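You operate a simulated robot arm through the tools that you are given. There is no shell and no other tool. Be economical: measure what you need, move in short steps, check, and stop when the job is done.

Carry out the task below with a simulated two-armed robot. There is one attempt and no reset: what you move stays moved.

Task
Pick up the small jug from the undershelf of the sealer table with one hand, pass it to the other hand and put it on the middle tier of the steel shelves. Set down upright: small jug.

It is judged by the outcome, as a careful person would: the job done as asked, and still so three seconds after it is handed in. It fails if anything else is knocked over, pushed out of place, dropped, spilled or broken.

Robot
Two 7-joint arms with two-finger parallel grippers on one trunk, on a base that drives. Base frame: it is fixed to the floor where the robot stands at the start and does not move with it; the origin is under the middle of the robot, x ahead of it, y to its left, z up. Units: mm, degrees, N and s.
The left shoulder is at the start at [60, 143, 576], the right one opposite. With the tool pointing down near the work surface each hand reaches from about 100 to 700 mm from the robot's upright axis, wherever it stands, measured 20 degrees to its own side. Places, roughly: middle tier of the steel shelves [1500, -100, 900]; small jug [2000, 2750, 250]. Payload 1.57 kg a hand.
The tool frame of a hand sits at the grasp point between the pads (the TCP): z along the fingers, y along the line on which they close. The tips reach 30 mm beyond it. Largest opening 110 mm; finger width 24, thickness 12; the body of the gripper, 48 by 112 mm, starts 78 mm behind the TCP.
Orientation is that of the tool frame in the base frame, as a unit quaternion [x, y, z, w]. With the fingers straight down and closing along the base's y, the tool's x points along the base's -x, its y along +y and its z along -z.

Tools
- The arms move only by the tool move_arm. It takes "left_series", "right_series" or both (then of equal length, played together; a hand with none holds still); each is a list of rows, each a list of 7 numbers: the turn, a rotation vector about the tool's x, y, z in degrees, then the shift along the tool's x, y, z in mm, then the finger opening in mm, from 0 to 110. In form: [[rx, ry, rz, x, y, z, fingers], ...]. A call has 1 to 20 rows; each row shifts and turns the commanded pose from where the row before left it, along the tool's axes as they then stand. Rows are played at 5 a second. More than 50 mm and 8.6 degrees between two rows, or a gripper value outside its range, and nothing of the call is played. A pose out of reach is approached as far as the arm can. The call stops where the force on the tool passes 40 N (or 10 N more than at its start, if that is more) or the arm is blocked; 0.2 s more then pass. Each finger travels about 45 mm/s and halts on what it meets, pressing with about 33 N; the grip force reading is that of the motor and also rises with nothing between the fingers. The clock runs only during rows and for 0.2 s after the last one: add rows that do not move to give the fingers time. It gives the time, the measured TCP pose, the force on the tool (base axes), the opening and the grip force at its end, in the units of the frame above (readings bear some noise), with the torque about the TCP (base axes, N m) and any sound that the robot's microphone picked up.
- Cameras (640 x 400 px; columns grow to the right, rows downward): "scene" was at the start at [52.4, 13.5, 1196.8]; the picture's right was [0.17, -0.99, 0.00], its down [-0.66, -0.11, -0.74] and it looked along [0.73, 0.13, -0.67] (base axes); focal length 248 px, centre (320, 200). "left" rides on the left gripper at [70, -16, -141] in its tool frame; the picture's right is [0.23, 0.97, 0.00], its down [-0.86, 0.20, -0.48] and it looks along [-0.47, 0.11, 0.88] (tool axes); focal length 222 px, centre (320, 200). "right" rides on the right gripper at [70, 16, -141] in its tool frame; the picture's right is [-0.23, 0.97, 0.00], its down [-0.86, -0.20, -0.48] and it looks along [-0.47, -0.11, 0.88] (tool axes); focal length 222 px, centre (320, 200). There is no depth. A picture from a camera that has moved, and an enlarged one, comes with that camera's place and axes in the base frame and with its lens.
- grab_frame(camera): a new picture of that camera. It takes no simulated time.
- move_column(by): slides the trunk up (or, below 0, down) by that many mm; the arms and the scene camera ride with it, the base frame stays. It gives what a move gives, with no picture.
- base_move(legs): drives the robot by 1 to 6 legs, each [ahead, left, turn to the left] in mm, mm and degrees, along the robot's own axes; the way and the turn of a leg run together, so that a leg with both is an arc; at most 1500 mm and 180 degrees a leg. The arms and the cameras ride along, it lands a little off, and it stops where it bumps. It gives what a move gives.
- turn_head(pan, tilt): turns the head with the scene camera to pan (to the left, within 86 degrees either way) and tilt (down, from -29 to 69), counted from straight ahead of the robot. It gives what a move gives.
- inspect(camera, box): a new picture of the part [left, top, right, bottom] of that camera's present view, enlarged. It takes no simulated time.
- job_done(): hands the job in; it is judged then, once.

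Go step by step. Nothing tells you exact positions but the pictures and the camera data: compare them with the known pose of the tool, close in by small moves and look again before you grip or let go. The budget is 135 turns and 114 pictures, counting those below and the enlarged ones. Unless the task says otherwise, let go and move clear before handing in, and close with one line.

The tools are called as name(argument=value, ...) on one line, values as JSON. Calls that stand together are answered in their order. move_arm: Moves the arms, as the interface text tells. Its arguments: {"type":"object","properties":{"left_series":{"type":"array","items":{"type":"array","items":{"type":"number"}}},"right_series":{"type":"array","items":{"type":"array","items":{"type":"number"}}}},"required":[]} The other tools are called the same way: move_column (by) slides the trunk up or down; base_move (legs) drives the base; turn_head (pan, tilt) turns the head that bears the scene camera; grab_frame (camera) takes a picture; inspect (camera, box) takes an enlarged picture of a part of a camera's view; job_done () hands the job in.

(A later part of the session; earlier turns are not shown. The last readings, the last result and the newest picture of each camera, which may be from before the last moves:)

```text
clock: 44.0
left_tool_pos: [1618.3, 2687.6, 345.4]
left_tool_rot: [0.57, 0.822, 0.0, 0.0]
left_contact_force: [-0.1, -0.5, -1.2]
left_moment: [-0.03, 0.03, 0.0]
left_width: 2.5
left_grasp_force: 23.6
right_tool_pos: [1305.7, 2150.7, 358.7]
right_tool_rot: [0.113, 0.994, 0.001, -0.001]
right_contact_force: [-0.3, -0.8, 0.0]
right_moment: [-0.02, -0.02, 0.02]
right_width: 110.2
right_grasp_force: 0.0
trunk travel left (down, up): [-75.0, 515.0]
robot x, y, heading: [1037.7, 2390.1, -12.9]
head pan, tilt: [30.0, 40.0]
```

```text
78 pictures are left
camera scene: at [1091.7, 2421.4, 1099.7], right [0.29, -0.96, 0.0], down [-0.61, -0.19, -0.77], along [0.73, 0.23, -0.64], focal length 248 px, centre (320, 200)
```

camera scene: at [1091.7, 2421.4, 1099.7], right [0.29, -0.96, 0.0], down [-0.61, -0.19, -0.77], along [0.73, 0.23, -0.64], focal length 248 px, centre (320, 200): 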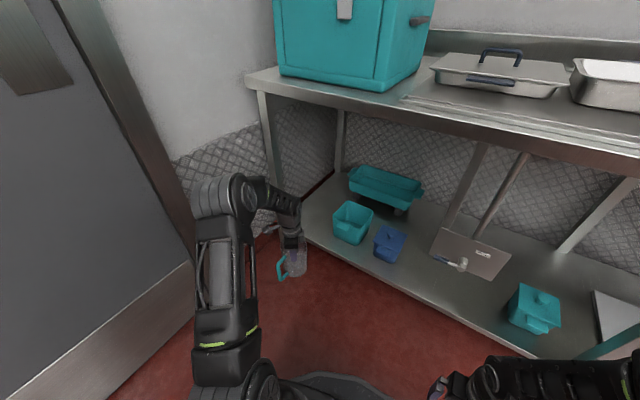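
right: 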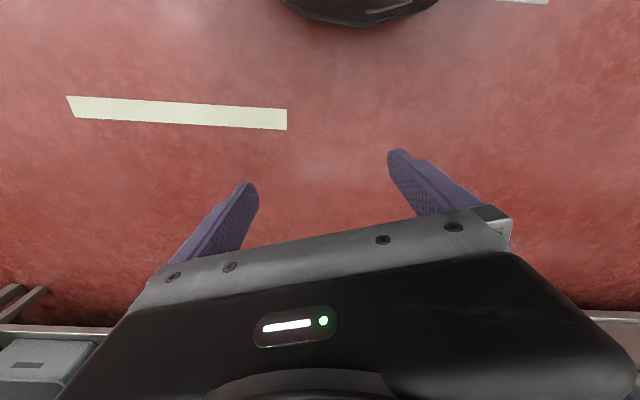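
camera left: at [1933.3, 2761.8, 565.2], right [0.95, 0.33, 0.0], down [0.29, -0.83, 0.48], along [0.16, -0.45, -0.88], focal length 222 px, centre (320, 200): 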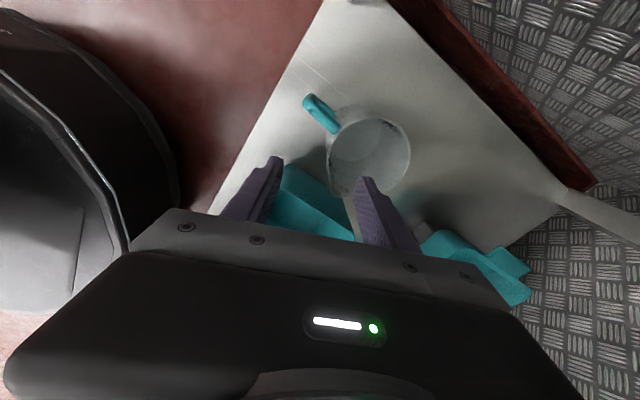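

Clear of the table. I drive back toward the open floor near the rack for the handover.

base_move(legs=[[-400, 0, 13], [0, -1050, 0], [-50, -1050, 0]])

turn_head(pan=10, tilt=45)

grab_frame(camera="scene")

```text
clock: 56.4
left_tool_pos: [1108.7, 793.3, 345.1]
left_tool_rot: [0.461, 0.887, 0.0, 0.0]
left_contact_force: [0.0, -0.7, -1.2]
left_moment: [-0.05, 0.04, 0.01]
left_width: 2.1
left_grasp_force: 23.7
right_tool_pos: [940.6, 194.9, 360.3]
right_tool_rot: [-0.015, 1.0, 0.0, -0.001]
right_contact_force: [-0.4, 0.5, -0.8]
right_moment: [-0.02, 0.01, -0.01]
right_width: 110.1
right_grasp_force: 0.0
trunk travel left (down, up): [-75.0, 515.0]
robot x, y, heading: [626.7, 362.5, 1.9]
head pan, tilt: [30.0, 40.0]
```

```text
clock: 57.3
left_tool_pos: [1107.8, 792.8, 344.0]
left_tool_rot: [0.461, 0.887, 0.0, 0.0]
left_contact_force: [-0.7, 0.3, -1.4]
left_moment: [-0.04, 0.04, -0.01]
left_width: 2.3
left_grasp_force: 23.8
right_tool_pos: [940.2, 196.0, 358.4]
right_tool_rot: [-0.014, 1.0, 0.0, 0.0]
right_contact_force: [0.1, 0.2, -0.1]
right_moment: [0.01, -0.02, -0.02]
right_width: 109.8
right_grasp_force: 0.0
trunk travel left (down, up): [-75.0, 515.0]
robot x, y, heading: [623.0, 358.1, 1.7]
head pan, tilt: [10.0, 45.0]
```

```text
77 pictures are left
camera scene: at [673.0, 375.4, 1092.5], right [0.2, -0.98, 0.0], down [-0.69, -0.14, -0.71], along [0.69, 0.14, -0.71], focal length 248 px, centre (320, 200)
```

scene: 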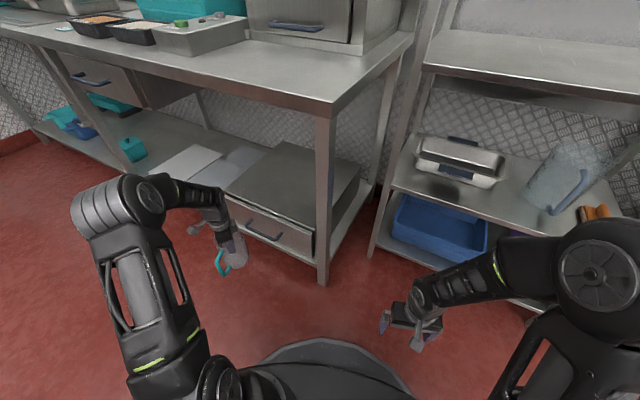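

I back off for space and raise the trunk, then bring the jug in front of the robot and turn it so the handle points left, away from the coming right hand.

base_move(legs=[[-350, -200, -1.7]])

move_column(by=150)

move_arm(left_series=[[0, 0, 0, -25.2, -29.5, 0, 0], [0, 0, 0, -25.2, -29.5, 0, 0], [0, 0, 0, -25.2, -29.5, 0, 0], [0, 0, 0, -25.2, -29.5, 0, 0], [0, 0, 0, -25.2, -29.5, 0, 0], [0, 0, 0, -25.2, -29.5, 0, 0], [0, 0, 0, -25.2, -29.5, 0, 0], [0, 0, 7.5, 0, 0, 0, 0], [0, 0, 7.5, 0, 0, 0, 0], [0, 0, 7.5, 0, 0, 0, 0], [0, 0, 7.5, 0, 0, 0, 0], [0, 0, 7.5, 0, 0, 0, 0], [0, 0, 7.5, 0, 0, 0, 0], [0, 0, 7.5, 0, 0, 0, 0], [0, 0, 7.5, 0, 0, 0, 0], [0, 0, 0, 0, 0, 0, 0]])

grab_frame(camera="scene")

```text
clock: 59.8
left_tool_pos: [775.2, 570.8, 345.1]
left_tool_rot: [0.479, 0.878, 0.0, 0.0]
left_contact_force: [-0.9, -0.1, -1.8]
left_moment: [-0.02, 0.02, 0.01]
left_width: 2.5
left_grasp_force: 23.6
right_tool_pos: [581.2, -19.6, 359.6]
right_tool_rot: [0.007, 1.0, 0.0, -0.002]
right_contact_force: [-0.5, -0.2, -0.4]
right_moment: [-0.01, 0.01, 0.02]
right_width: 110.0
right_grasp_force: 0.0
trunk travel left (down, up): [-75.0, 515.0]
robot x, y, heading: [272.0, 159.0, -0.9]
head pan, tilt: [10.0, 45.0]
```

```text
clock: 61.5
left_tool_pos: [775.6, 571.2, 494.4]
left_tool_rot: [0.48, 0.877, 0.0, 0.0]
left_contact_force: [-0.3, -0.2, -2.3]
left_moment: [-0.05, 0.01, -0.03]
left_width: 2.3
left_grasp_force: 23.6
right_tool_pos: [582.4, -19.6, 509.6]
right_tool_rot: [0.006, 1.0, -0.001, -0.001]
right_contact_force: [0.0, -0.8, -0.9]
right_moment: [-0.03, 0.0, -0.01]
right_width: 109.9
right_grasp_force: 0.0
trunk travel left (down, up): [-225.0, 365.0]
robot x, y, heading: [273.8, 159.0, -0.5]
head pan, tilt: [10.0, 45.0]
```

```text
clock: 64.9
left_tool_pos: [696.3, 312.8, 495.7]
left_tool_rot: [0.854, 0.52, 0.0, 0.0]
left_contact_force: [1.0, -0.4, -1.4]
left_moment: [0.03, 0.07, 0.01]
left_width: 2.3
left_grasp_force: 23.4
right_tool_pos: [581.5, -19.6, 509.9]
right_tool_rot: [0.006, 1.0, 0.001, -0.001]
right_contact_force: [0.2, 0.8, 0.3]
right_moment: [0.02, 0.02, 0.03]
right_width: 110.1
right_grasp_force: 0.2
trunk travel left (down, up): [-225.0, 365.0]
robot x, y, heading: [269.7, 160.7, -0.9]
head pan, tilt: [10.0, 45.0]
```

```text
76 pictures are left
camera scene: at [322.5, 172.0, 1242.4], right [0.16, -0.99, 0.0], down [-0.7, -0.11, -0.71], along [0.7, 0.11, -0.71], focal length 248 px, centre (320, 200)
```

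scene: 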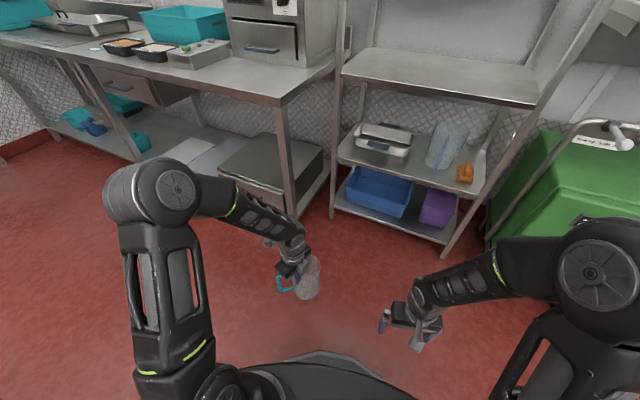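

The jug's handle now points left. Next I reorient the right hand to point left and slightly down, out at the side.

move_arm(right_series=[[0, -7.8, 0, 0, -40, 0, 110], [0, -7.8, 0, 0, -40, 0, 110], [0, -7.8, 0, 0, -40, 0, 110], [0, -7.8, 0, 0, -40, 0, 110], [0, -7.8, 0, 0, 0, 0, 110], [0, -7.8, 0, 0, 0, 0, 110], [0, -7.8, 0, 0, 0, 0, 110], [0, -7.8, 0, 0, 0, 0, 110], [0, -7.6, 0, 0, 0, 0, 110], [0, 0, 0, 0, 0, 0, 110]])

move_arm(right_series=[[-7.52, 0, -2.74, 0, 0, 0, 110], [-7.52, 0, -2.74, 0, 0, 0, 110], [-7.52, 0, -2.74, 0, 0, 0, 110], [-7.52, 0, -2.74, 0, 0, 0, 110], [-7.52, 0, -2.74, 0, 0, 0, 110], [-7.52, 0, -2.74, 0, 0, 0, 110], [-7.52, 0, -2.74, 0, 0, 0, 110], [-7.52, 0, -2.74, 0, 0, 0, 110], [-7.52, 0, -2.74, 0, 0, 0, 110], [-7.52, 0, -2.74, 0, 0, 0, 110], [0, 0, 0, 0, 0, 0, 110]])

grab_frame(camera="scene")

```text
clock: 67.1
left_tool_pos: [696.2, 310.8, 494.3]
left_tool_rot: [0.854, 0.52, 0.001, 0.0]
left_contact_force: [0.3, 0.4, -0.9]
left_moment: [0.01, 0.05, -0.01]
left_width: 2.1
left_grasp_force: 23.9
right_tool_pos: [659.5, -207.7, 491.5]
right_tool_rot: [0.005, 0.819, -0.003, 0.574]
right_contact_force: [-0.6, 0.1, 0.3]
right_moment: [0.02, -0.02, 0.02]
right_width: 110.0
right_grasp_force: 0.1
right hand out of reach, approached as far as the arm can: row 1, 2, 3, 5, 6
trunk travel left (down, up): [-225.0, 365.0]
robot x, y, heading: [269.8, 159.9, -0.8]
head pan, tilt: [10.0, 45.0]
```

```text
clock: 69.5
left_tool_pos: [697.5, 310.5, 493.3]
left_tool_rot: [0.854, 0.52, 0.001, -0.001]
left_contact_force: [-0.3, -0.4, -0.3]
left_moment: [-0.01, 0.03, -0.01]
left_width: 2.1
left_grasp_force: 23.8
right_tool_pos: [658.6, -209.0, 492.0]
right_tool_rot: [-0.523, 0.632, 0.366, 0.441]
right_contact_force: [-0.3, 0.3, 0.4]
right_moment: [-0.01, 0.01, -0.01]
right_width: 110.1
right_grasp_force: 0.0
trunk travel left (down, up): [-225.0, 365.0]
robot x, y, heading: [275.9, 160.1, -0.9]
head pan, tilt: [10.0, 45.0]
```

```text
75 pictures are left
camera scene: at [322.4, 171.7, 1242.5], right [0.16, -0.99, 0.0], down [-0.7, -0.11, -0.71], along [0.7, 0.11, -0.71], focal length 248 px, centre (320, 200)
```

scene: 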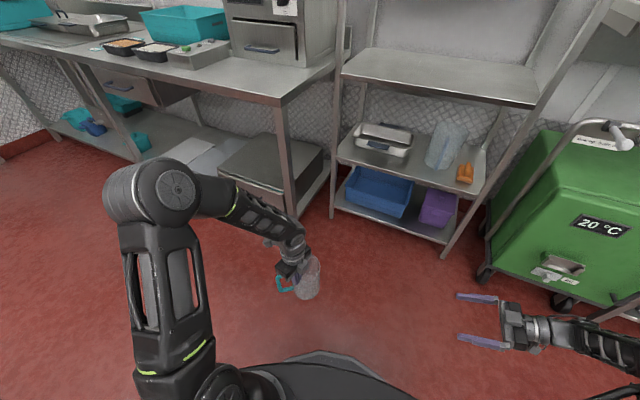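

inspect(camera="scene", box=[250, 220, 350, 310])

grab_frame(camera="right")

grab_frame(camera="left")

```text
4.44 times, centred on (300, 265) of scene
camera zoom: at [322.4, 171.7, 1242.5], right [0.16, -0.99, 0.0], down [-0.7, -0.11, -0.71], along [0.7, 0.11, -0.71], focal length 1102 px, centre (409, -89)
```

zoom: 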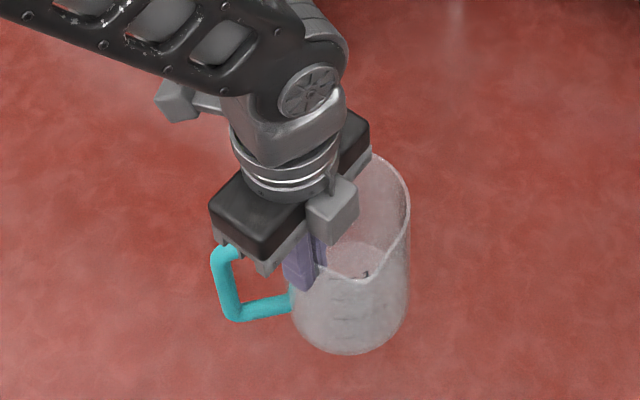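

```text
73 pictures are left
camera right: at [613.5, -361.5, 475.3], right [-0.94, 0.26, 0.21], down [0.17, -0.19, 0.97], along [0.29, 0.95, 0.14], focal length 222 px, centre (320, 200)
```

right: 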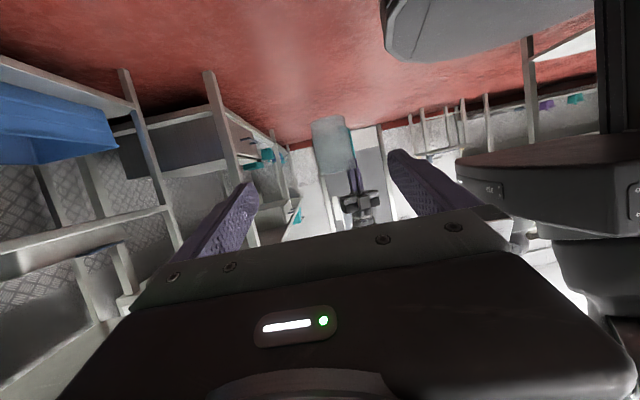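

```text
72 pictures are left
camera left: at [713.8, 380.5, 636.3], right [0.97, -0.25, 0.0], down [-0.22, -0.85, 0.48], along [-0.12, -0.46, -0.88], focal length 222 px, centre (320, 200)
```

left: 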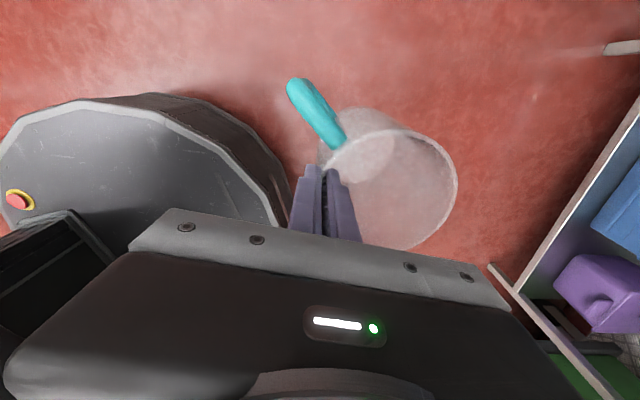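

The right hand is oriented well. I bring it to a pre-position about 130 mm from the jug at mid-body height, then check alignment.

move_arm(right_series=[[0, 0, 0, -6.3, 2.8, 42, 110], [0, 0, 0, -6.3, 2.8, 42, 110], [0, 0, 0, -6.3, 2.8, 42, 110], [0, 0, 0, -6.3, 2.8, 42, 110], [0, 0, 0, -6.3, 2.8, 42, 110], [0, 0, 0, -6.3, 2.8, 42, 110], [0, 0, 0, -6.3, 2.8, 42, 110], [0, 0, 0, -6.3, 2.8, 42, 110], [0, 0, 0, -6.3, 2.8, 42, 110], [0, 0, 0, 0, 0, 0, 110]])

inspect(camera="right", box=[200, 0, 480, 220])

inspect(camera="scene", box=[250, 210, 410, 330])

```text
clock: 71.7
left_tool_pos: [696.2, 311.6, 493.8]
left_tool_rot: [0.854, 0.52, 0.0, 0.0]
left_contact_force: [-0.1, -0.2, -2.0]
left_moment: [0.0, 0.06, -0.04]
left_width: 2.4
left_grasp_force: 23.5
right_tool_pos: [704.6, 165.1, 417.1]
right_tool_rot: [-0.523, 0.631, 0.366, 0.441]
right_contact_force: [0.9, -0.5, 0.0]
right_moment: [0.03, 0.01, -0.04]
right_width: 109.9
right_grasp_force: 0.0
trunk travel left (down, up): [-225.0, 365.0]
robot x, y, heading: [273.9, 157.1, -0.7]
head pan, tilt: [10.0, 45.0]
```

```text
1.82 times, centred on (340, 110) of right
camera zoom: at [660.4, 13.8, 399.7], right [-0.94, 0.26, 0.22], down [0.17, -0.19, 0.97], along [0.29, 0.95, 0.14], focal length 404 px, centre (284, 364)
```

zoom: 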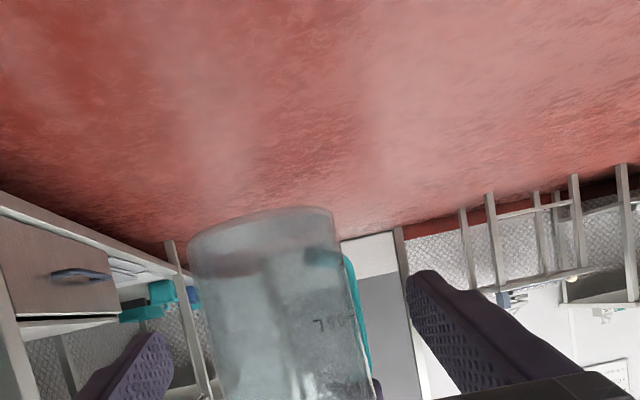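

```text
3.33 times, centred on (330, 270) of scene
camera zoom: at [322.6, 172.0, 1242.4], right [0.16, -0.99, 0.0], down [-0.7, -0.11, -0.71], along [0.7, 0.11, -0.71], focal length 827 px, centre (287, -33)
```

zoom: 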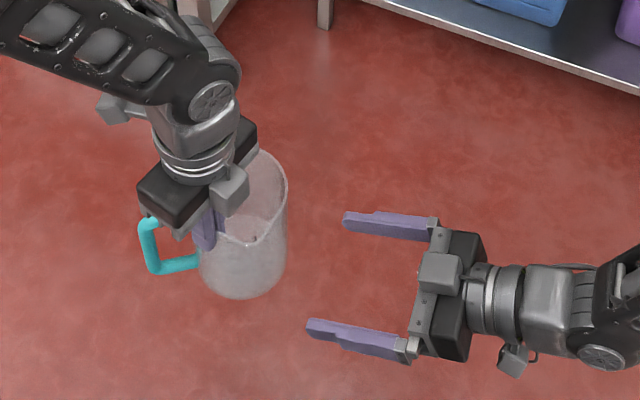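

move_arm(right_series=[[0, 0, 0, 0, -10, 0, 110], [0, 0, 0, -11.4, 0, 31, 110], [0, 0, 0, -11.4, 0, 31, 110], [0, 0, 0, 0, 0, 0, 110]])

inspect(camera="right", box=[160, 0, 480, 220])

inspect(camera="scene", box=[250, 210, 410, 330])

```text
clock: 72.7
left_tool_pos: [696.9, 311.2, 493.1]
left_tool_rot: [0.854, 0.521, -0.001, 0.0]
left_contact_force: [-0.4, -0.1, -1.5]
left_moment: [-0.02, 0.06, -0.02]
left_width: 2.3
left_grasp_force: 23.8
right_tool_pos: [725.9, 229.9, 416.6]
right_tool_rot: [-0.522, 0.632, 0.365, 0.442]
right_contact_force: [-0.4, -0.2, 0.2]
right_moment: [0.0, -0.02, 0.0]
right_width: 110.0
right_grasp_force: 0.0
trunk travel left (down, up): [-225.0, 365.0]
robot x, y, heading: [272.3, 158.6, -0.5]
head pan, tilt: [10.0, 45.0]
```

```text
1.82 times, centred on (320, 110) of right
camera zoom: at [681.5, 76.4, 400.0], right [-0.94, 0.26, 0.21], down [0.17, -0.19, 0.97], along [0.29, 0.95, 0.14], focal length 404 px, centre (320, 364)
```

zoom: 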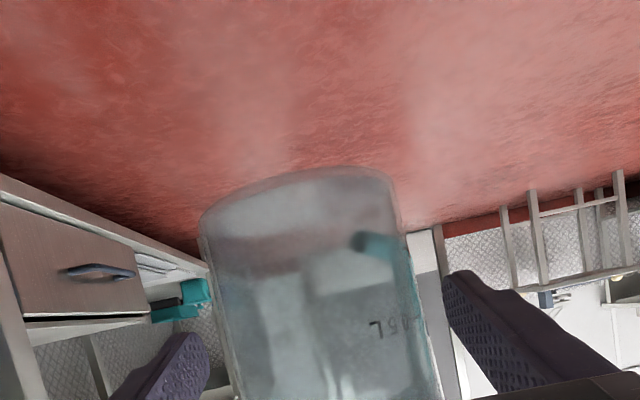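

```text
3.33 times, centred on (330, 270) of scene
camera zoom: at [322.5, 172.1, 1242.4], right [0.16, -0.99, 0.0], down [-0.7, -0.11, -0.71], along [0.7, 0.11, -0.71], focal length 827 px, centre (287, -33)
```

zoom: 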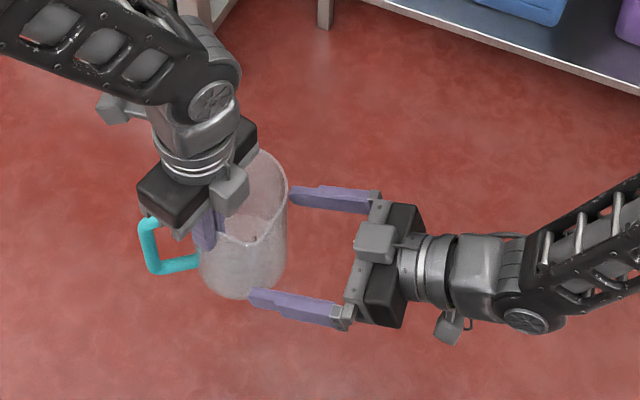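

move_arm(right_series=[[0, 0, 0, -5.2, -2, 14.1, 110], [0, 0, 0, -5.2, 0, 14.1, 110], [0, 0, 0, -5.2, 0, 14.1, 110], [0, 0, 0, 0, 0, 0, 110]])

inspect(camera="right", box=[160, 0, 480, 220])

inspect(camera="scene", box=[260, 220, 380, 310])

```text
clock: 73.7
left_tool_pos: [696.1, 312.0, 494.5]
left_tool_rot: [0.854, 0.521, 0.0, 0.0]
left_contact_force: [0.2, -0.6, -1.0]
left_moment: [0.0, 0.06, 0.0]
left_width: 2.6
left_grasp_force: 23.5
right_tool_pos: [736.3, 271.9, 415.4]
right_tool_rot: [-0.524, 0.63, 0.367, 0.44]
right_contact_force: [0.2, 0.1, 0.0]
right_moment: [-0.02, 0.0, 0.03]
right_width: 110.1
right_grasp_force: 0.1
trunk travel left (down, up): [-225.0, 365.0]
robot x, y, heading: [273.3, 161.9, -0.6]
head pan, tilt: [10.0, 45.0]
```

```text
1.82 times, centred on (320, 110) of right
camera zoom: at [692.3, 120.2, 399.0], right [-0.94, 0.26, 0.21], down [0.17, -0.19, 0.97], along [0.29, 0.95, 0.14], focal length 404 px, centre (320, 364)
```

zoom: 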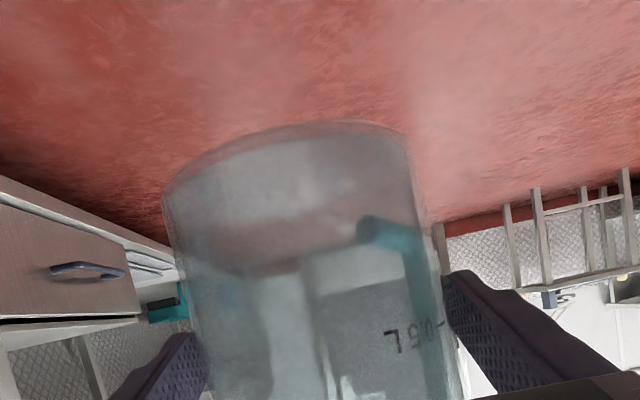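

```text
4.44 times, centred on (320, 265) of scene
camera zoom: at [322.5, 172.0, 1242.4], right [0.16, -0.99, 0.0], down [-0.7, -0.11, -0.71], along [0.7, 0.11, -0.71], focal length 1102 px, centre (320, -89)
```

zoom: 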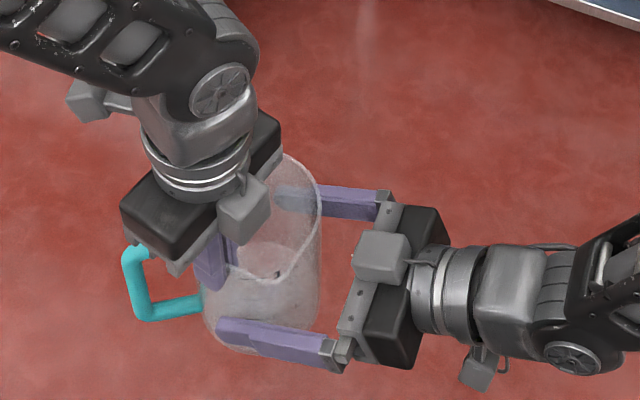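

The fingers straddle the body well below the left fingers and clear of the handle. I close the right hand.

move_arm(right_series=[[0, 0, 0, 0, 0, 0, 104], [0, 0, 0, 0, 0, 0, 98], [0, 0, 0, 0, 0, 0, 90], [0, 0, 0, 0, 0, 0, 80], [0, 0, 0, 0, 0, 0, 70], [0, 0, 0, 0, 0, 0, 70]])

inspect(camera="right", box=[160, 0, 480, 220])

inspect(camera="scene", box=[260, 220, 380, 310])

```text
clock: 75.1
left_tool_pos: [696.8, 312.3, 494.0]
left_tool_rot: [0.854, 0.521, 0.0, 0.0]
left_contact_force: [-2.1, -1.3, -0.8]
left_moment: [-0.09, 0.14, -0.04]
left_width: 2.3
left_grasp_force: 23.5
right_tool_pos: [737.1, 271.7, 414.9]
right_tool_rot: [-0.522, 0.632, 0.365, 0.441]
right_contact_force: [1.5, 1.2, -0.6]
right_moment: [-0.07, 0.03, -0.13]
right_width: 103.1
right_grasp_force: 32.8
trunk travel left (down, up): [-225.0, 365.0]
robot x, y, heading: [271.8, 160.5, -0.8]
head pan, tilt: [10.0, 45.0]
```

```text
1.82 times, centred on (320, 110) of right
camera zoom: at [692.3, 119.9, 399.0], right [-0.94, 0.26, 0.21], down [0.17, -0.19, 0.97], along [0.29, 0.95, 0.14], focal length 404 px, centre (320, 364)
```

zoom: 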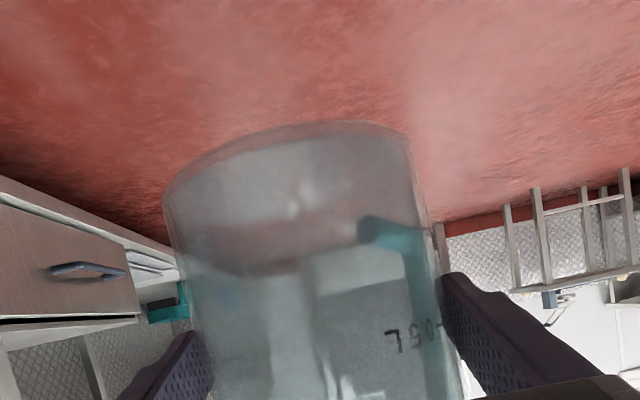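

```text
4.44 times, centred on (320, 265) of scene
camera zoom: at [322.5, 172.0, 1242.4], right [0.16, -0.99, 0.0], down [-0.7, -0.11, -0.71], along [0.7, 0.11, -0.71], focal length 1102 px, centre (320, -89)
```

zoom: 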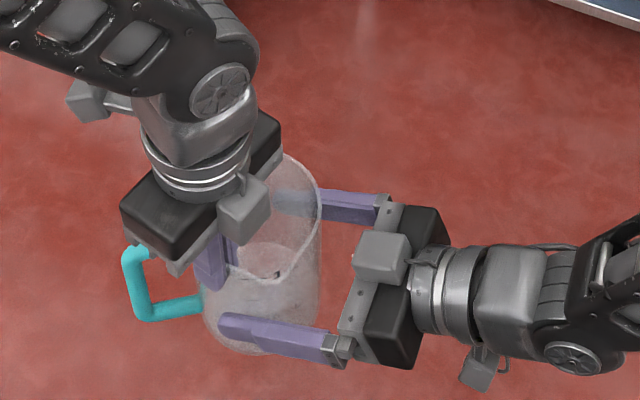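

Both hands hold the jug (103 mm wide). I open the left fingers modestly and lift the left hand straight up.

move_arm(left_series=[[0, 0, 0, 0, 0, 0, 10], [0, 0, 0, 0, 0, 0, 20], [0, 0, 0, 0, 0, 0, 30], [0, 0, 0, 0, 0, 0, 30], [0, 0, 0, 0, 0, -20, 30], [0, 0, 0, 0, 0, -30, 30], [0, 0, 0, 0, 0, -30, 30], [0, 0, 0, 0, 0, -30, 30], [0, 0, 0, 0, 0, 0, 30]], right_series=[[0, 0, 0, 0, 0, 0, 60], [0, 0, 0, 0, 0, 0, 60], [0, 0, 0, 0, 0, 0, 60], [0, 0, 0, 0, 0, 0, 60], [0, 0, 0, 0, 0, 0, 60], [0, 0, 0, 0, 0, 0, 60], [0, 0, 0, 0, 0, 0, 60], [0, 0, 0, 0, 0, 0, 60], [0, 0, 0, 0, 0, 0, 60]])

inspect(camera="scene", box=[240, 180, 400, 310])

```text
clock: 77.1
left_tool_pos: [695.1, 312.9, 602.5]
left_tool_rot: [0.854, 0.52, 0.001, -0.001]
left_contact_force: [1.1, 1.3, 0.3]
left_moment: [0.0, -0.03, -0.02]
left_width: 30.0
left_grasp_force: 0.1
right_tool_pos: [737.7, 272.0, 416.1]
right_tool_rot: [-0.523, 0.631, 0.367, 0.441]
right_contact_force: [-0.8, 0.2, -0.5]
right_moment: [-0.04, -0.02, 0.0]
right_width: 103.1
right_grasp_force: 33.0
trunk travel left (down, up): [-225.0, 365.0]
robot x, y, heading: [272.8, 163.4, -0.8]
head pan, tilt: [10.0, 45.0]
```

```text
3.08 times, centred on (320, 245) of scene
camera zoom: at [322.4, 172.0, 1242.4], right [0.16, -0.99, 0.0], down [-0.7, -0.11, -0.71], along [0.7, 0.11, -0.71], focal length 763 px, centre (320, 62)
```

zoom: 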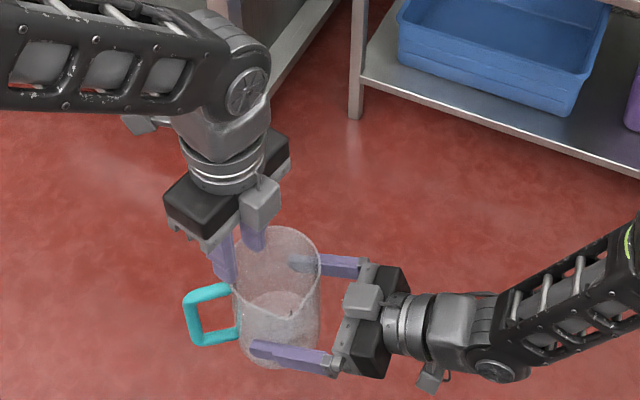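

The jug is in the right hand. I move the left hand away and bring the right hand to the right side, then yaw it to point forward.

move_arm(left_series=[[0, 0, 0, 21.4, -25.7, 0, 30], [0, 0, 0, 21.4, -25.7, 0, 30], [0, 0, 0, 21.4, -25.7, 0, 30], [0, 0, 0, 21.4, -25.7, 0, 30], [0, 0, 0, 21.4, -25.7, 0, 30], [0, 0, 0, 21.4, -25.7, 0, 30], [0, 0, 0, 21.4, -25.7, 0, 30], [0, 0, 0, 0, 0, 0, 30]], right_series=[[0, 0, 0, 12.1, -15.3, -32.8, 60], [0, 0, 0, 12.1, -15.3, -32.8, 60], [0, 0, 0, 12.1, -15.3, -32.8, 60], [0, 0, 0, 12.1, -15.3, -32.8, 60], [0, 0, 0, 12.1, -15.3, -32.8, 60], [0, 0, 0, 12.1, -15.3, -32.8, 60], [0, 0, 0, 12.1, -15.3, -32.8, 60], [0, 0, 0, 0, 0, 0, 60]])

move_arm(right_series=[[7.52, 0, 2.74, 0, 0, 0, 60], [7.52, 0, 2.74, 0, 0, 0, 60], [7.52, 0, 2.74, 0, 0, 0, 60], [7.52, 0, 2.74, 0, 0, 0, 60], [7.52, 0, 2.74, 0, 0, 0, 60], [7.52, 0, 2.74, 0, 0, 0, 60], [7.52, 0, 2.74, 0, 0, 0, 60], [7.52, 0, 2.74, 0, 0, 0, 60], [7.52, 0, 2.74, 0, 0, 0, 60], [7.52, 0, 2.74, 0, 0, 0, 60], [0, 0, 0, 0, 0, 0, 60]])

grab_frame(camera="scene")

```text
clock: 78.9
left_tool_pos: [606.5, 524.4, 604.9]
left_tool_rot: [0.854, 0.52, 0.001, -0.001]
left_contact_force: [-0.1, -0.1, 0.4]
left_moment: [-0.03, 0.01, 0.0]
left_width: 29.7
left_grasp_force: 0.1
right_tool_pos: [793.7, 13.6, 414.3]
right_tool_rot: [-0.522, 0.63, 0.368, 0.441]
right_contact_force: [-0.1, 0.6, 0.6]
right_moment: [-0.05, 0.02, 0.01]
right_width: 102.9
right_grasp_force: 33.0
trunk travel left (down, up): [-225.0, 365.0]
robot x, y, heading: [270.6, 158.2, -0.5]
head pan, tilt: [10.0, 45.0]
```

```text
clock: 81.3
left_tool_pos: [607.5, 524.3, 605.2]
left_tool_rot: [0.854, 0.52, 0.001, 0.0]
left_contact_force: [-0.1, -0.9, -0.1]
left_moment: [0.03, 0.0, 0.03]
left_width: 30.0
left_grasp_force: 0.0
right_tool_pos: [794.6, 11.7, 414.9]
right_tool_rot: [0.006, 0.819, -0.004, 0.573]
right_contact_force: [0.1, 0.0, 0.5]
right_moment: [-0.04, 0.04, 0.0]
right_width: 102.8
right_grasp_force: 33.2
trunk travel left (down, up): [-225.0, 365.0]
robot x, y, heading: [274.0, 157.4, -0.7]
head pan, tilt: [10.0, 45.0]
```

```text
62 pictures are left
camera scene: at [322.4, 171.7, 1242.5], right [0.16, -0.99, 0.0], down [-0.7, -0.11, -0.71], along [0.7, 0.11, -0.71], focal length 248 px, centre (320, 200)
```

scene: 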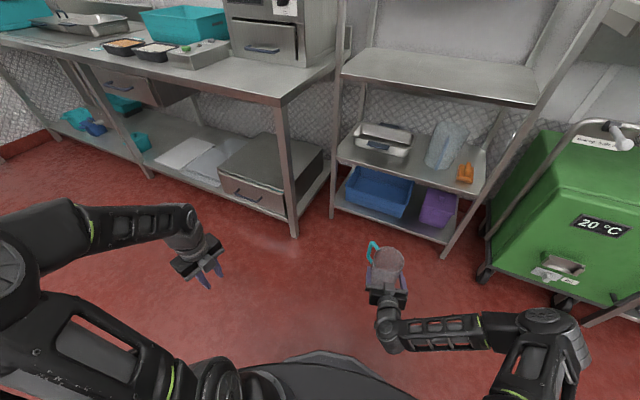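

move_column(by=360)

turn_head(pan=-5, tilt=35)

grab_frame(camera="scene")

```text
clock: 84.8
left_tool_pos: [607.1, 525.4, 965.6]
left_tool_rot: [0.854, 0.521, -0.001, 0.0]
left_contact_force: [-0.5, 0.2, 0.4]
left_moment: [0.01, 0.0, -0.01]
left_width: 29.8
left_grasp_force: 0.0
right_tool_pos: [794.6, 11.3, 775.4]
right_tool_rot: [0.005, 0.82, -0.004, 0.573]
right_contact_force: [0.1, 0.0, -1.9]
right_moment: [-0.02, 0.04, -0.03]
right_width: 102.8
right_grasp_force: 32.7
trunk travel left (down, up): [-585.0, 5.0]
robot x, y, heading: [269.8, 159.4, -0.7]
head pan, tilt: [10.0, 45.0]
```

```text
clock: 85.6
left_tool_pos: [606.4, 525.7, 966.1]
left_tool_rot: [0.854, 0.52, 0.0, 0.0]
left_contact_force: [0.5, -0.2, 0.5]
left_moment: [0.05, 0.03, -0.01]
left_width: 30.1
left_grasp_force: 0.1
right_tool_pos: [793.9, 11.8, 773.8]
right_tool_rot: [0.005, 0.819, -0.003, 0.573]
right_contact_force: [-0.3, 0.7, -1.0]
right_moment: [0.01, 0.06, -0.03]
right_width: 102.9
right_grasp_force: 32.7
trunk travel left (down, up): [-585.0, 5.0]
robot x, y, heading: [272.6, 159.1, -0.8]
head pan, tilt: [-5.0, 35.0]
```

```text
61 pictures are left
camera scene: at [329.9, 150.1, 1617.2], right [-0.1, -1.0, 0.0], down [-0.57, 0.06, -0.82], along [0.81, -0.08, -0.57], focal length 248 px, centre (320, 200)
```

scene: 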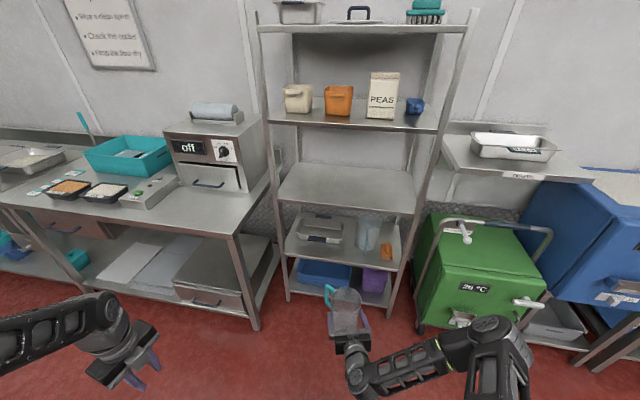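

The rack's middle tier is at z≈912, front edge from about (1324, 235) to (1172, −359), so the rack is turned about −14°. I raise the jug above tier height, bring it toward my centreline and tuck the left hand in.

move_arm(left_series=[[0, 0, 0, -20, -39, 0, 30], [0, 0, 0, -20, -39, 0, 30], [0, 0, 0, -20, -39, 0, 30], [0, 0, 0, -15, -30, 0, 30], [0, 0, 0, 0, 0, 0, 30], [0, 0, 0, 0, 0, 0, 30], [0, 0, 0, 0, 0, 0, 30]], right_series=[[0, 0, 0, -35.8, 17, -13, 60], [0, 0, 0, -35.8, 17, -13, 60], [0, 0, 0, -35.8, 17, -13, 60], [0, 0, 0, -35.8, 17, -13, 60], [0, 0, 0, -35.8, 17, -13, 60], [0, 0, 0, -35.8, 17, -13, 60], [0, 0, 0, 0, 0, 0, 60]])

grab_frame(camera="scene")

```text
clock: 87.2
left_tool_pos: [463.9, 558.9, 978.0]
left_tool_rot: [0.854, 0.52, 0.0, 0.0]
left_contact_force: [1.0, -0.6, 0.3]
left_moment: [-0.02, -0.01, 0.01]
left_width: 30.2
left_grasp_force: 0.1
left hand out of reach, approached as far as the arm can: row 3, 4
right_tool_pos: [825.5, 65.1, 960.8]
right_tool_rot: [0.001, 0.817, 0.002, 0.577]
right_contact_force: [0.2, -0.5, -2.1]
right_moment: [0.01, 0.07, 0.0]
right_width: 103.0
right_grasp_force: 33.1
right hand out of reach, approached as far as the arm can: row 4, 5, 6
trunk travel left (down, up): [-585.0, 5.0]
robot x, y, heading: [270.6, 158.3, -0.6]
head pan, tilt: [-5.0, 35.0]
```

```text
60 pictures are left
camera scene: at [329.9, 150.0, 1617.3], right [-0.1, -0.99, 0.0], down [-0.57, 0.06, -0.82], along [0.81, -0.08, -0.57], focal length 248 px, centre (320, 200)
```

scene: 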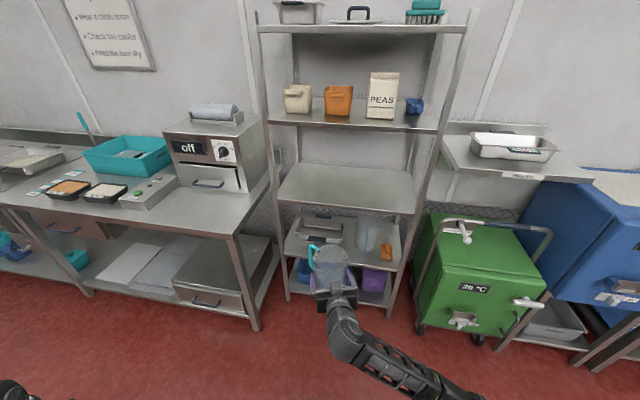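

move_arm(right_series=[[0, 0, 0, -13.7, 0, 37.6, 60], [0, 0, 0, -13.7, 0, 37.6, 60], [0, 0, 0, 0, 0, 0, 60]])

```text
clock: 88.0
left_tool_pos: [463.5, 557.8, 977.9]
left_tool_rot: [0.854, 0.52, 0.001, -0.001]
left_contact_force: [0.3, 0.3, -0.4]
left_moment: [0.0, 0.0, 0.02]
left_width: 30.0
left_grasp_force: 0.0
right_tool_pos: [908.5, 63.2, 958.0]
right_tool_rot: [0.006, 0.819, -0.004, 0.573]
right_contact_force: [-1.2, 0.1, -1.7]
right_moment: [0.01, 0.04, 0.01]
right_width: 102.8
right_grasp_force: 33.2
trunk travel left (down, up): [-585.0, 5.0]
robot x, y, heading: [271.7, 157.1, -0.6]
head pan, tilt: [-5.0, 35.0]
```

move_arm(right_series=[[0, 0, 0, -23.5, 0, -8.5, 60], [0, 0, 0, -23.5, 0, -8.5, 60], [0, 0, 0, -18.8, 0, -6.8, 60], [0, 0, 0, 0, 0, 0, 60]])

turn_head(pan=-10, tilt=35)

grab_frame(camera="scene")

```text
clock: 89.0
left_tool_pos: [465.5, 559.5, 978.6]
left_tool_rot: [0.854, 0.521, 0.0, 0.0]
left_contact_force: [1.1, -0.2, -0.3]
left_moment: [0.03, 0.02, -0.01]
left_width: 30.0
left_grasp_force: 0.0
right_tool_pos: [907.9, 64.7, 1030.3]
right_tool_rot: [0.005, 0.82, -0.003, 0.573]
right_contact_force: [0.4, 0.4, -0.9]
right_moment: [-0.05, 0.04, -0.02]
right_width: 103.1
right_grasp_force: 32.7
trunk travel left (down, up): [-585.0, 5.0]
robot x, y, heading: [271.3, 158.5, -0.8]
head pan, tilt: [-5.0, 35.0]
```

```text
clock: 89.7
left_tool_pos: [463.7, 558.8, 977.8]
left_tool_rot: [0.854, 0.52, 0.0, 0.0]
left_contact_force: [-0.4, 0.8, 0.2]
left_moment: [0.03, 0.01, -0.02]
left_width: 29.9
left_grasp_force: 0.2
right_tool_pos: [908.9, 64.5, 1029.8]
right_tool_rot: [0.005, 0.82, -0.003, 0.573]
right_contact_force: [0.2, 0.7, -1.8]
right_moment: [0.02, 0.07, 0.0]
right_width: 102.5
right_grasp_force: 33.3
trunk travel left (down, up): [-585.0, 5.0]
robot x, y, heading: [271.5, 158.9, -0.8]
head pan, tilt: [-10.0, 35.0]
```

```text
59 pictures are left
camera scene: at [328.8, 142.5, 1617.3], right [-0.19, -0.98, 0.0], down [-0.56, 0.11, -0.82], along [0.8, -0.15, -0.57], focal length 248 px, centre (320, 200)
```

scene: 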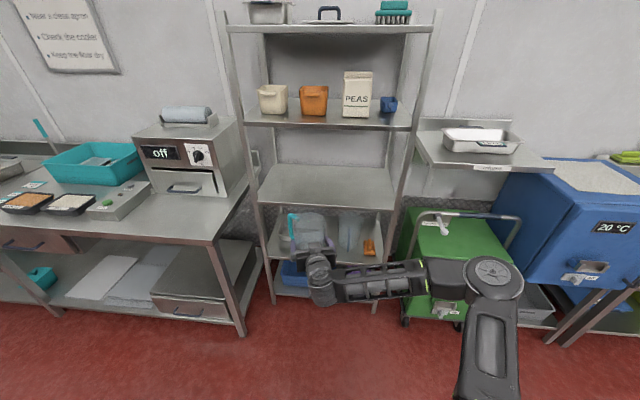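

inspect(camera="scene", box=[260, 190, 360, 320])

grab_frame(camera="right")

```text
3.08 times, centred on (310, 255) of scene
camera zoom: at [328.8, 142.5, 1617.3], right [-0.19, -0.98, 0.0], down [-0.56, 0.11, -0.82], along [0.8, -0.15, -0.57], focal length 763 px, centre (351, 31)
```

zoom: 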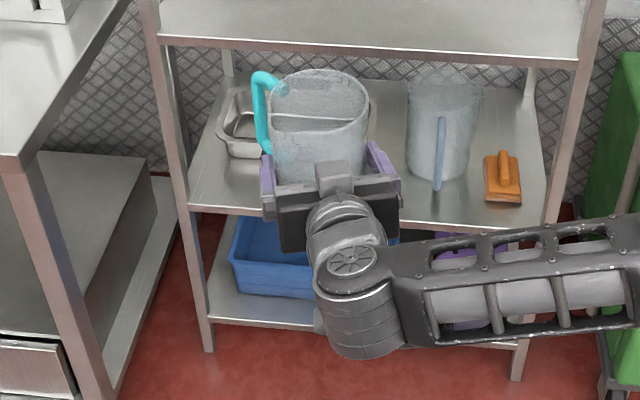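

```text
57 pictures are left
camera right: at [752.4, 81.4, 1013.5], right [0.09, 0.97, 0.21], down [-0.16, -0.2, 0.97], along [0.98, -0.12, 0.14], focal length 222 px, centre (320, 200)
```

right: 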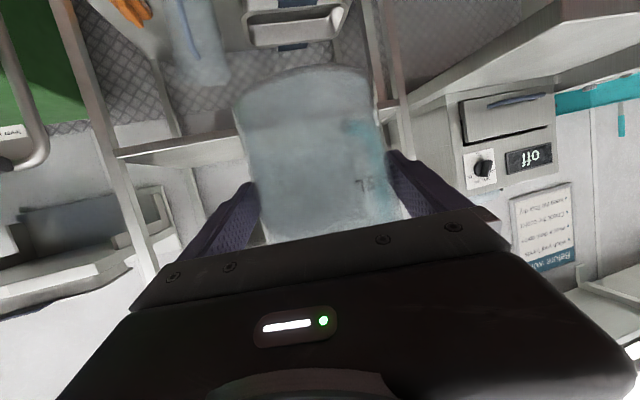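

The jug hangs level, its base about 65 mm below the TCP (z≈963), above the tier. I turn to face the rack and drive part of the way.

base_move(legs=[[0, 0, -13.2], [270, 106, 0]])

turn_head(pan=-5, tilt=40)

grab_frame(camera="scene")

grab_frame(camera="right")

```text
clock: 92.5
left_tool_pos: [835.1, 542.9, 976.5]
left_tool_rot: [0.909, 0.417, -0.001, 0.0]
left_contact_force: [0.0, 0.4, -0.5]
left_moment: [0.03, 0.0, -0.01]
left_width: 29.8
left_grasp_force: 0.1
right_tool_pos: [1154.3, -41.1, 1028.8]
right_tool_rot: [0.101, 0.814, -0.071, 0.567]
right_contact_force: [-0.1, -0.3, -1.2]
right_moment: [-0.01, 0.03, -0.02]
right_width: 103.0
right_grasp_force: 32.9
trunk travel left (down, up): [-585.0, 5.0]
robot x, y, heading: [554.0, 192.8, -13.9]
head pan, tilt: [-10.0, 35.0]
```

```text
clock: 93.1
left_tool_pos: [834.9, 542.4, 977.8]
left_tool_rot: [0.909, 0.417, 0.0, 0.0]
left_contact_force: [0.2, 0.3, -0.1]
left_moment: [0.01, 0.02, 0.0]
left_width: 29.9
left_grasp_force: 0.1
right_tool_pos: [1152.3, -40.7, 1030.0]
right_tool_rot: [0.101, 0.814, -0.07, 0.568]
right_contact_force: [-0.6, 0.2, -0.3]
right_moment: [0.02, 0.07, 0.01]
right_width: 102.6
right_grasp_force: 32.6
trunk travel left (down, up): [-585.0, 5.0]
robot x, y, heading: [557.3, 199.0, -14.2]
head pan, tilt: [-5.0, 40.0]
```

```text
56 pictures are left
camera scene: at [606.7, 176.2, 1609.7], right [-0.33, -0.95, 0.0], down [-0.61, 0.21, -0.77], along [0.72, -0.25, -0.64], focal length 248 px, centre (320, 200)
```

scene: 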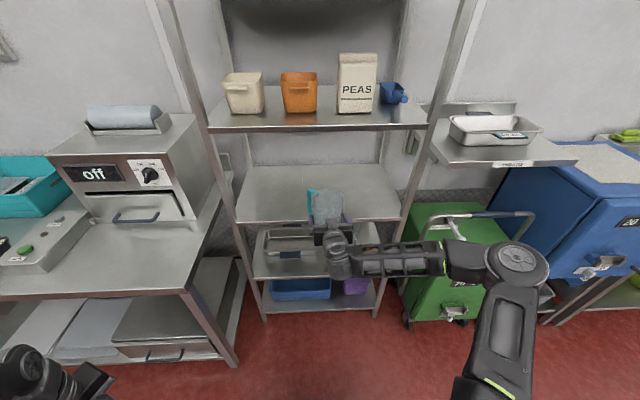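

```text
55 pictures are left
camera right: at [1005.1, 11.2, 1013.5], right [0.31, 0.93, 0.21], down [-0.2, -0.16, 0.97], along [0.93, -0.34, 0.14], focal length 222 px, centre (320, 200)
```

right: 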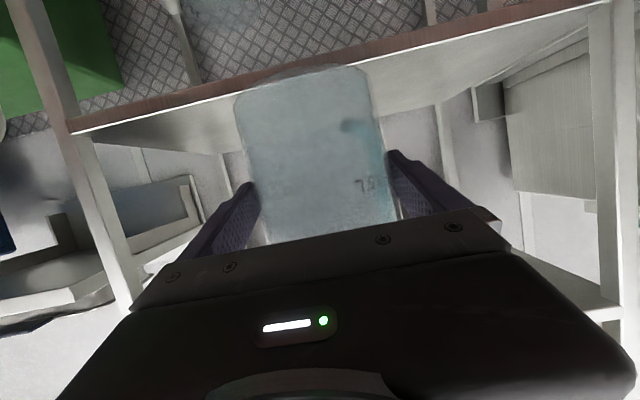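

base_move(legs=[[200, 0, 0]])

turn_head(pan=-15, tilt=50)

grab_frame(camera="scene")

grab_frame(camera="right")

```text
clock: 94.8
left_tool_pos: [1037.5, 489.3, 978.1]
left_tool_rot: [0.91, 0.415, -0.002, -0.001]
left_contact_force: [0.3, -0.8, -0.6]
left_moment: [0.03, 0.02, -0.01]
left_width: 29.9
left_grasp_force: 0.0
right_tool_pos: [1353.6, -96.7, 1028.2]
right_tool_rot: [0.103, 0.814, -0.071, 0.567]
right_contact_force: [-0.1, 0.7, -1.8]
right_moment: [0.0, 0.04, -0.01]
right_width: 103.1
right_grasp_force: 32.8
trunk travel left (down, up): [-585.0, 5.0]
robot x, y, heading: [754.9, 144.0, -14.5]
head pan, tilt: [-5.0, 40.0]
```

```text
clock: 95.5
left_tool_pos: [1037.0, 490.2, 978.4]
left_tool_rot: [0.91, 0.414, 0.0, 0.001]
left_contact_force: [0.3, 0.9, 0.3]
left_moment: [0.0, 0.0, 0.0]
left_width: 30.1
left_grasp_force: 0.0
right_tool_pos: [1352.1, -96.0, 1028.3]
right_tool_rot: [0.103, 0.813, -0.072, 0.568]
right_contact_force: [-0.4, 0.2, -1.6]
right_moment: [0.0, 0.05, 0.02]
right_width: 102.9
right_grasp_force: 32.8
trunk travel left (down, up): [-585.0, 5.0]
robot x, y, heading: [757.0, 147.6, -14.7]
head pan, tilt: [-15.0, 50.0]
```

```text
54 pictures are left
camera scene: at [794.7, 115.6, 1595.6], right [-0.49, -0.87, 0.0], down [-0.67, 0.37, -0.64], along [0.56, -0.32, -0.77], focal length 248 px, centre (320, 200)
```

scene: 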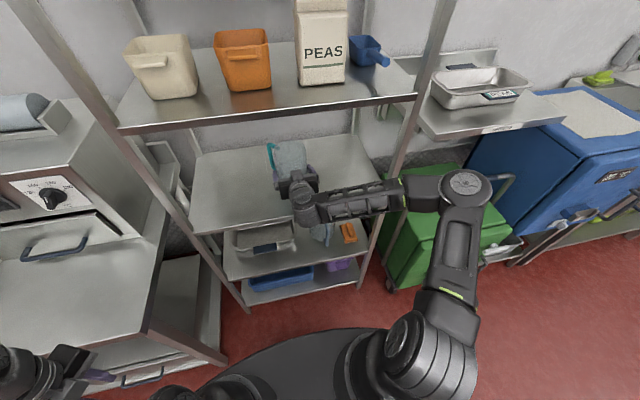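

```text
53 pictures are left
camera right: at [1205.1, -42.0, 1013.5], right [0.32, 0.92, 0.21], down [-0.2, -0.15, 0.97], along [0.93, -0.35, 0.14], focal length 222 px, centre (320, 200)
```

right: 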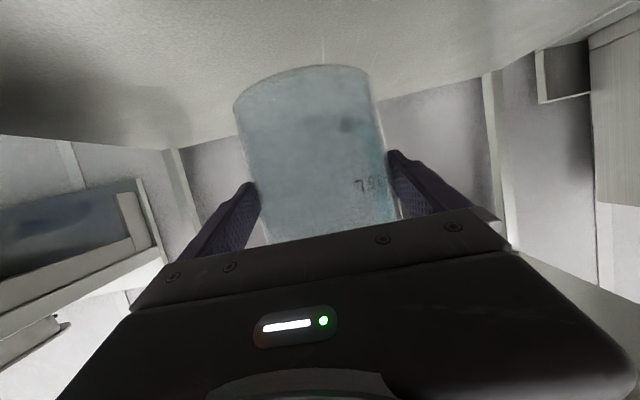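

The jug is over the tier, ~115 mm in from the front edge. I lower it most of the way and check.

move_arm(right_series=[[0, 0, 0, 14.1, 0, 5.1, 60], [0, 0, 0, 14.1, 0, 5.1, 60], [0, 0, 0, 7.5, 0, 2.7, 60], [0, 0, 0, 0, 0, 0, 60]])

inspect(camera="scene", box=[220, 110, 380, 250])

inspect(camera="right", box=[180, 20, 460, 220])

```text
clock: 96.5
left_tool_pos: [1037.0, 489.1, 977.5]
left_tool_rot: [0.91, 0.414, 0.0, 0.001]
left_contact_force: [0.3, 0.1, 0.7]
left_moment: [0.02, -0.01, -0.04]
left_width: 29.9
left_grasp_force: 0.0
right_tool_pos: [1352.0, -95.7, 990.6]
right_tool_rot: [0.103, 0.813, -0.072, 0.569]
right_contact_force: [0.1, 0.6, -1.1]
right_moment: [0.0, 0.03, 0.01]
right_width: 102.5
right_grasp_force: 33.2
trunk travel left (down, up): [-585.0, 5.0]
robot x, y, heading: [755.8, 143.4, -14.4]
head pan, tilt: [-15.0, 50.0]
```

```text
2.86 times, centred on (300, 180) of scene
camera zoom: at [794.7, 115.5, 1595.5], right [-0.49, -0.87, 0.0], down [-0.67, 0.38, -0.64], along [0.56, -0.32, -0.77], focal length 708 px, centre (377, 257)
```

zoom: 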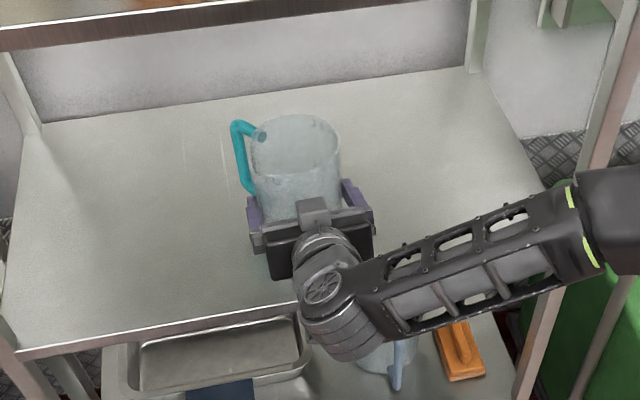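

```text
2.00 times, centred on (320, 120) of right
camera zoom: at [1204.8, -42.5, 974.5], right [0.32, 0.92, 0.21], down [-0.2, -0.15, 0.97], along [0.93, -0.35, 0.14], focal length 444 px, centre (320, 360)
```

zoom: 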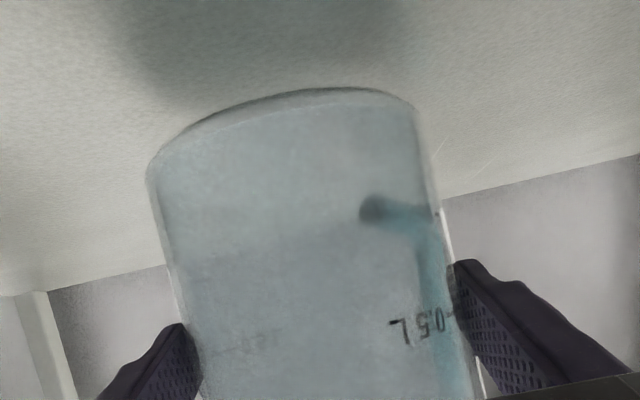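

move_arm(right_series=[[0, 0, 0, 3.8, 0, 1.4, 60], [0, 0, 0, 3.8, 0, 1.4, 60], [0, 0, 0, 0, 0, 0, 60]])

inspect(camera="right", box=[180, 20, 460, 220])

```text
clock: 97.3
left_tool_pos: [1036.5, 489.9, 977.8]
left_tool_rot: [0.91, 0.415, 0.0, 0.001]
left_contact_force: [0.1, -0.1, 0.6]
left_moment: [-0.03, 0.05, 0.02]
left_width: 30.2
left_grasp_force: 0.0
right_tool_pos: [1350.6, -95.8, 983.1]
right_tool_rot: [0.103, 0.813, -0.072, 0.569]
right_contact_force: [0.1, 0.1, -1.9]
right_moment: [0.0, 0.06, 0.01]
right_width: 103.0
right_grasp_force: 33.0
trunk travel left (down, up): [-585.0, 5.0]
robot x, y, heading: [756.6, 147.9, -14.3]
head pan, tilt: [-15.0, 50.0]
```

```text
2.00 times, centred on (320, 120) of right
camera zoom: at [1204.5, -42.2, 966.7], right [0.32, 0.92, 0.21], down [-0.2, -0.15, 0.97], along [0.93, -0.35, 0.14], focal length 444 px, centre (320, 360)
```

zoom: 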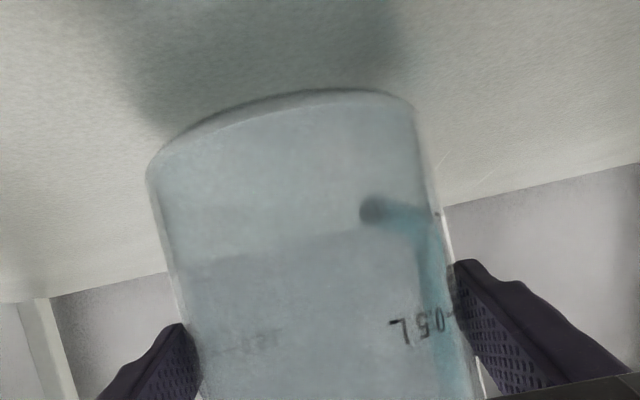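

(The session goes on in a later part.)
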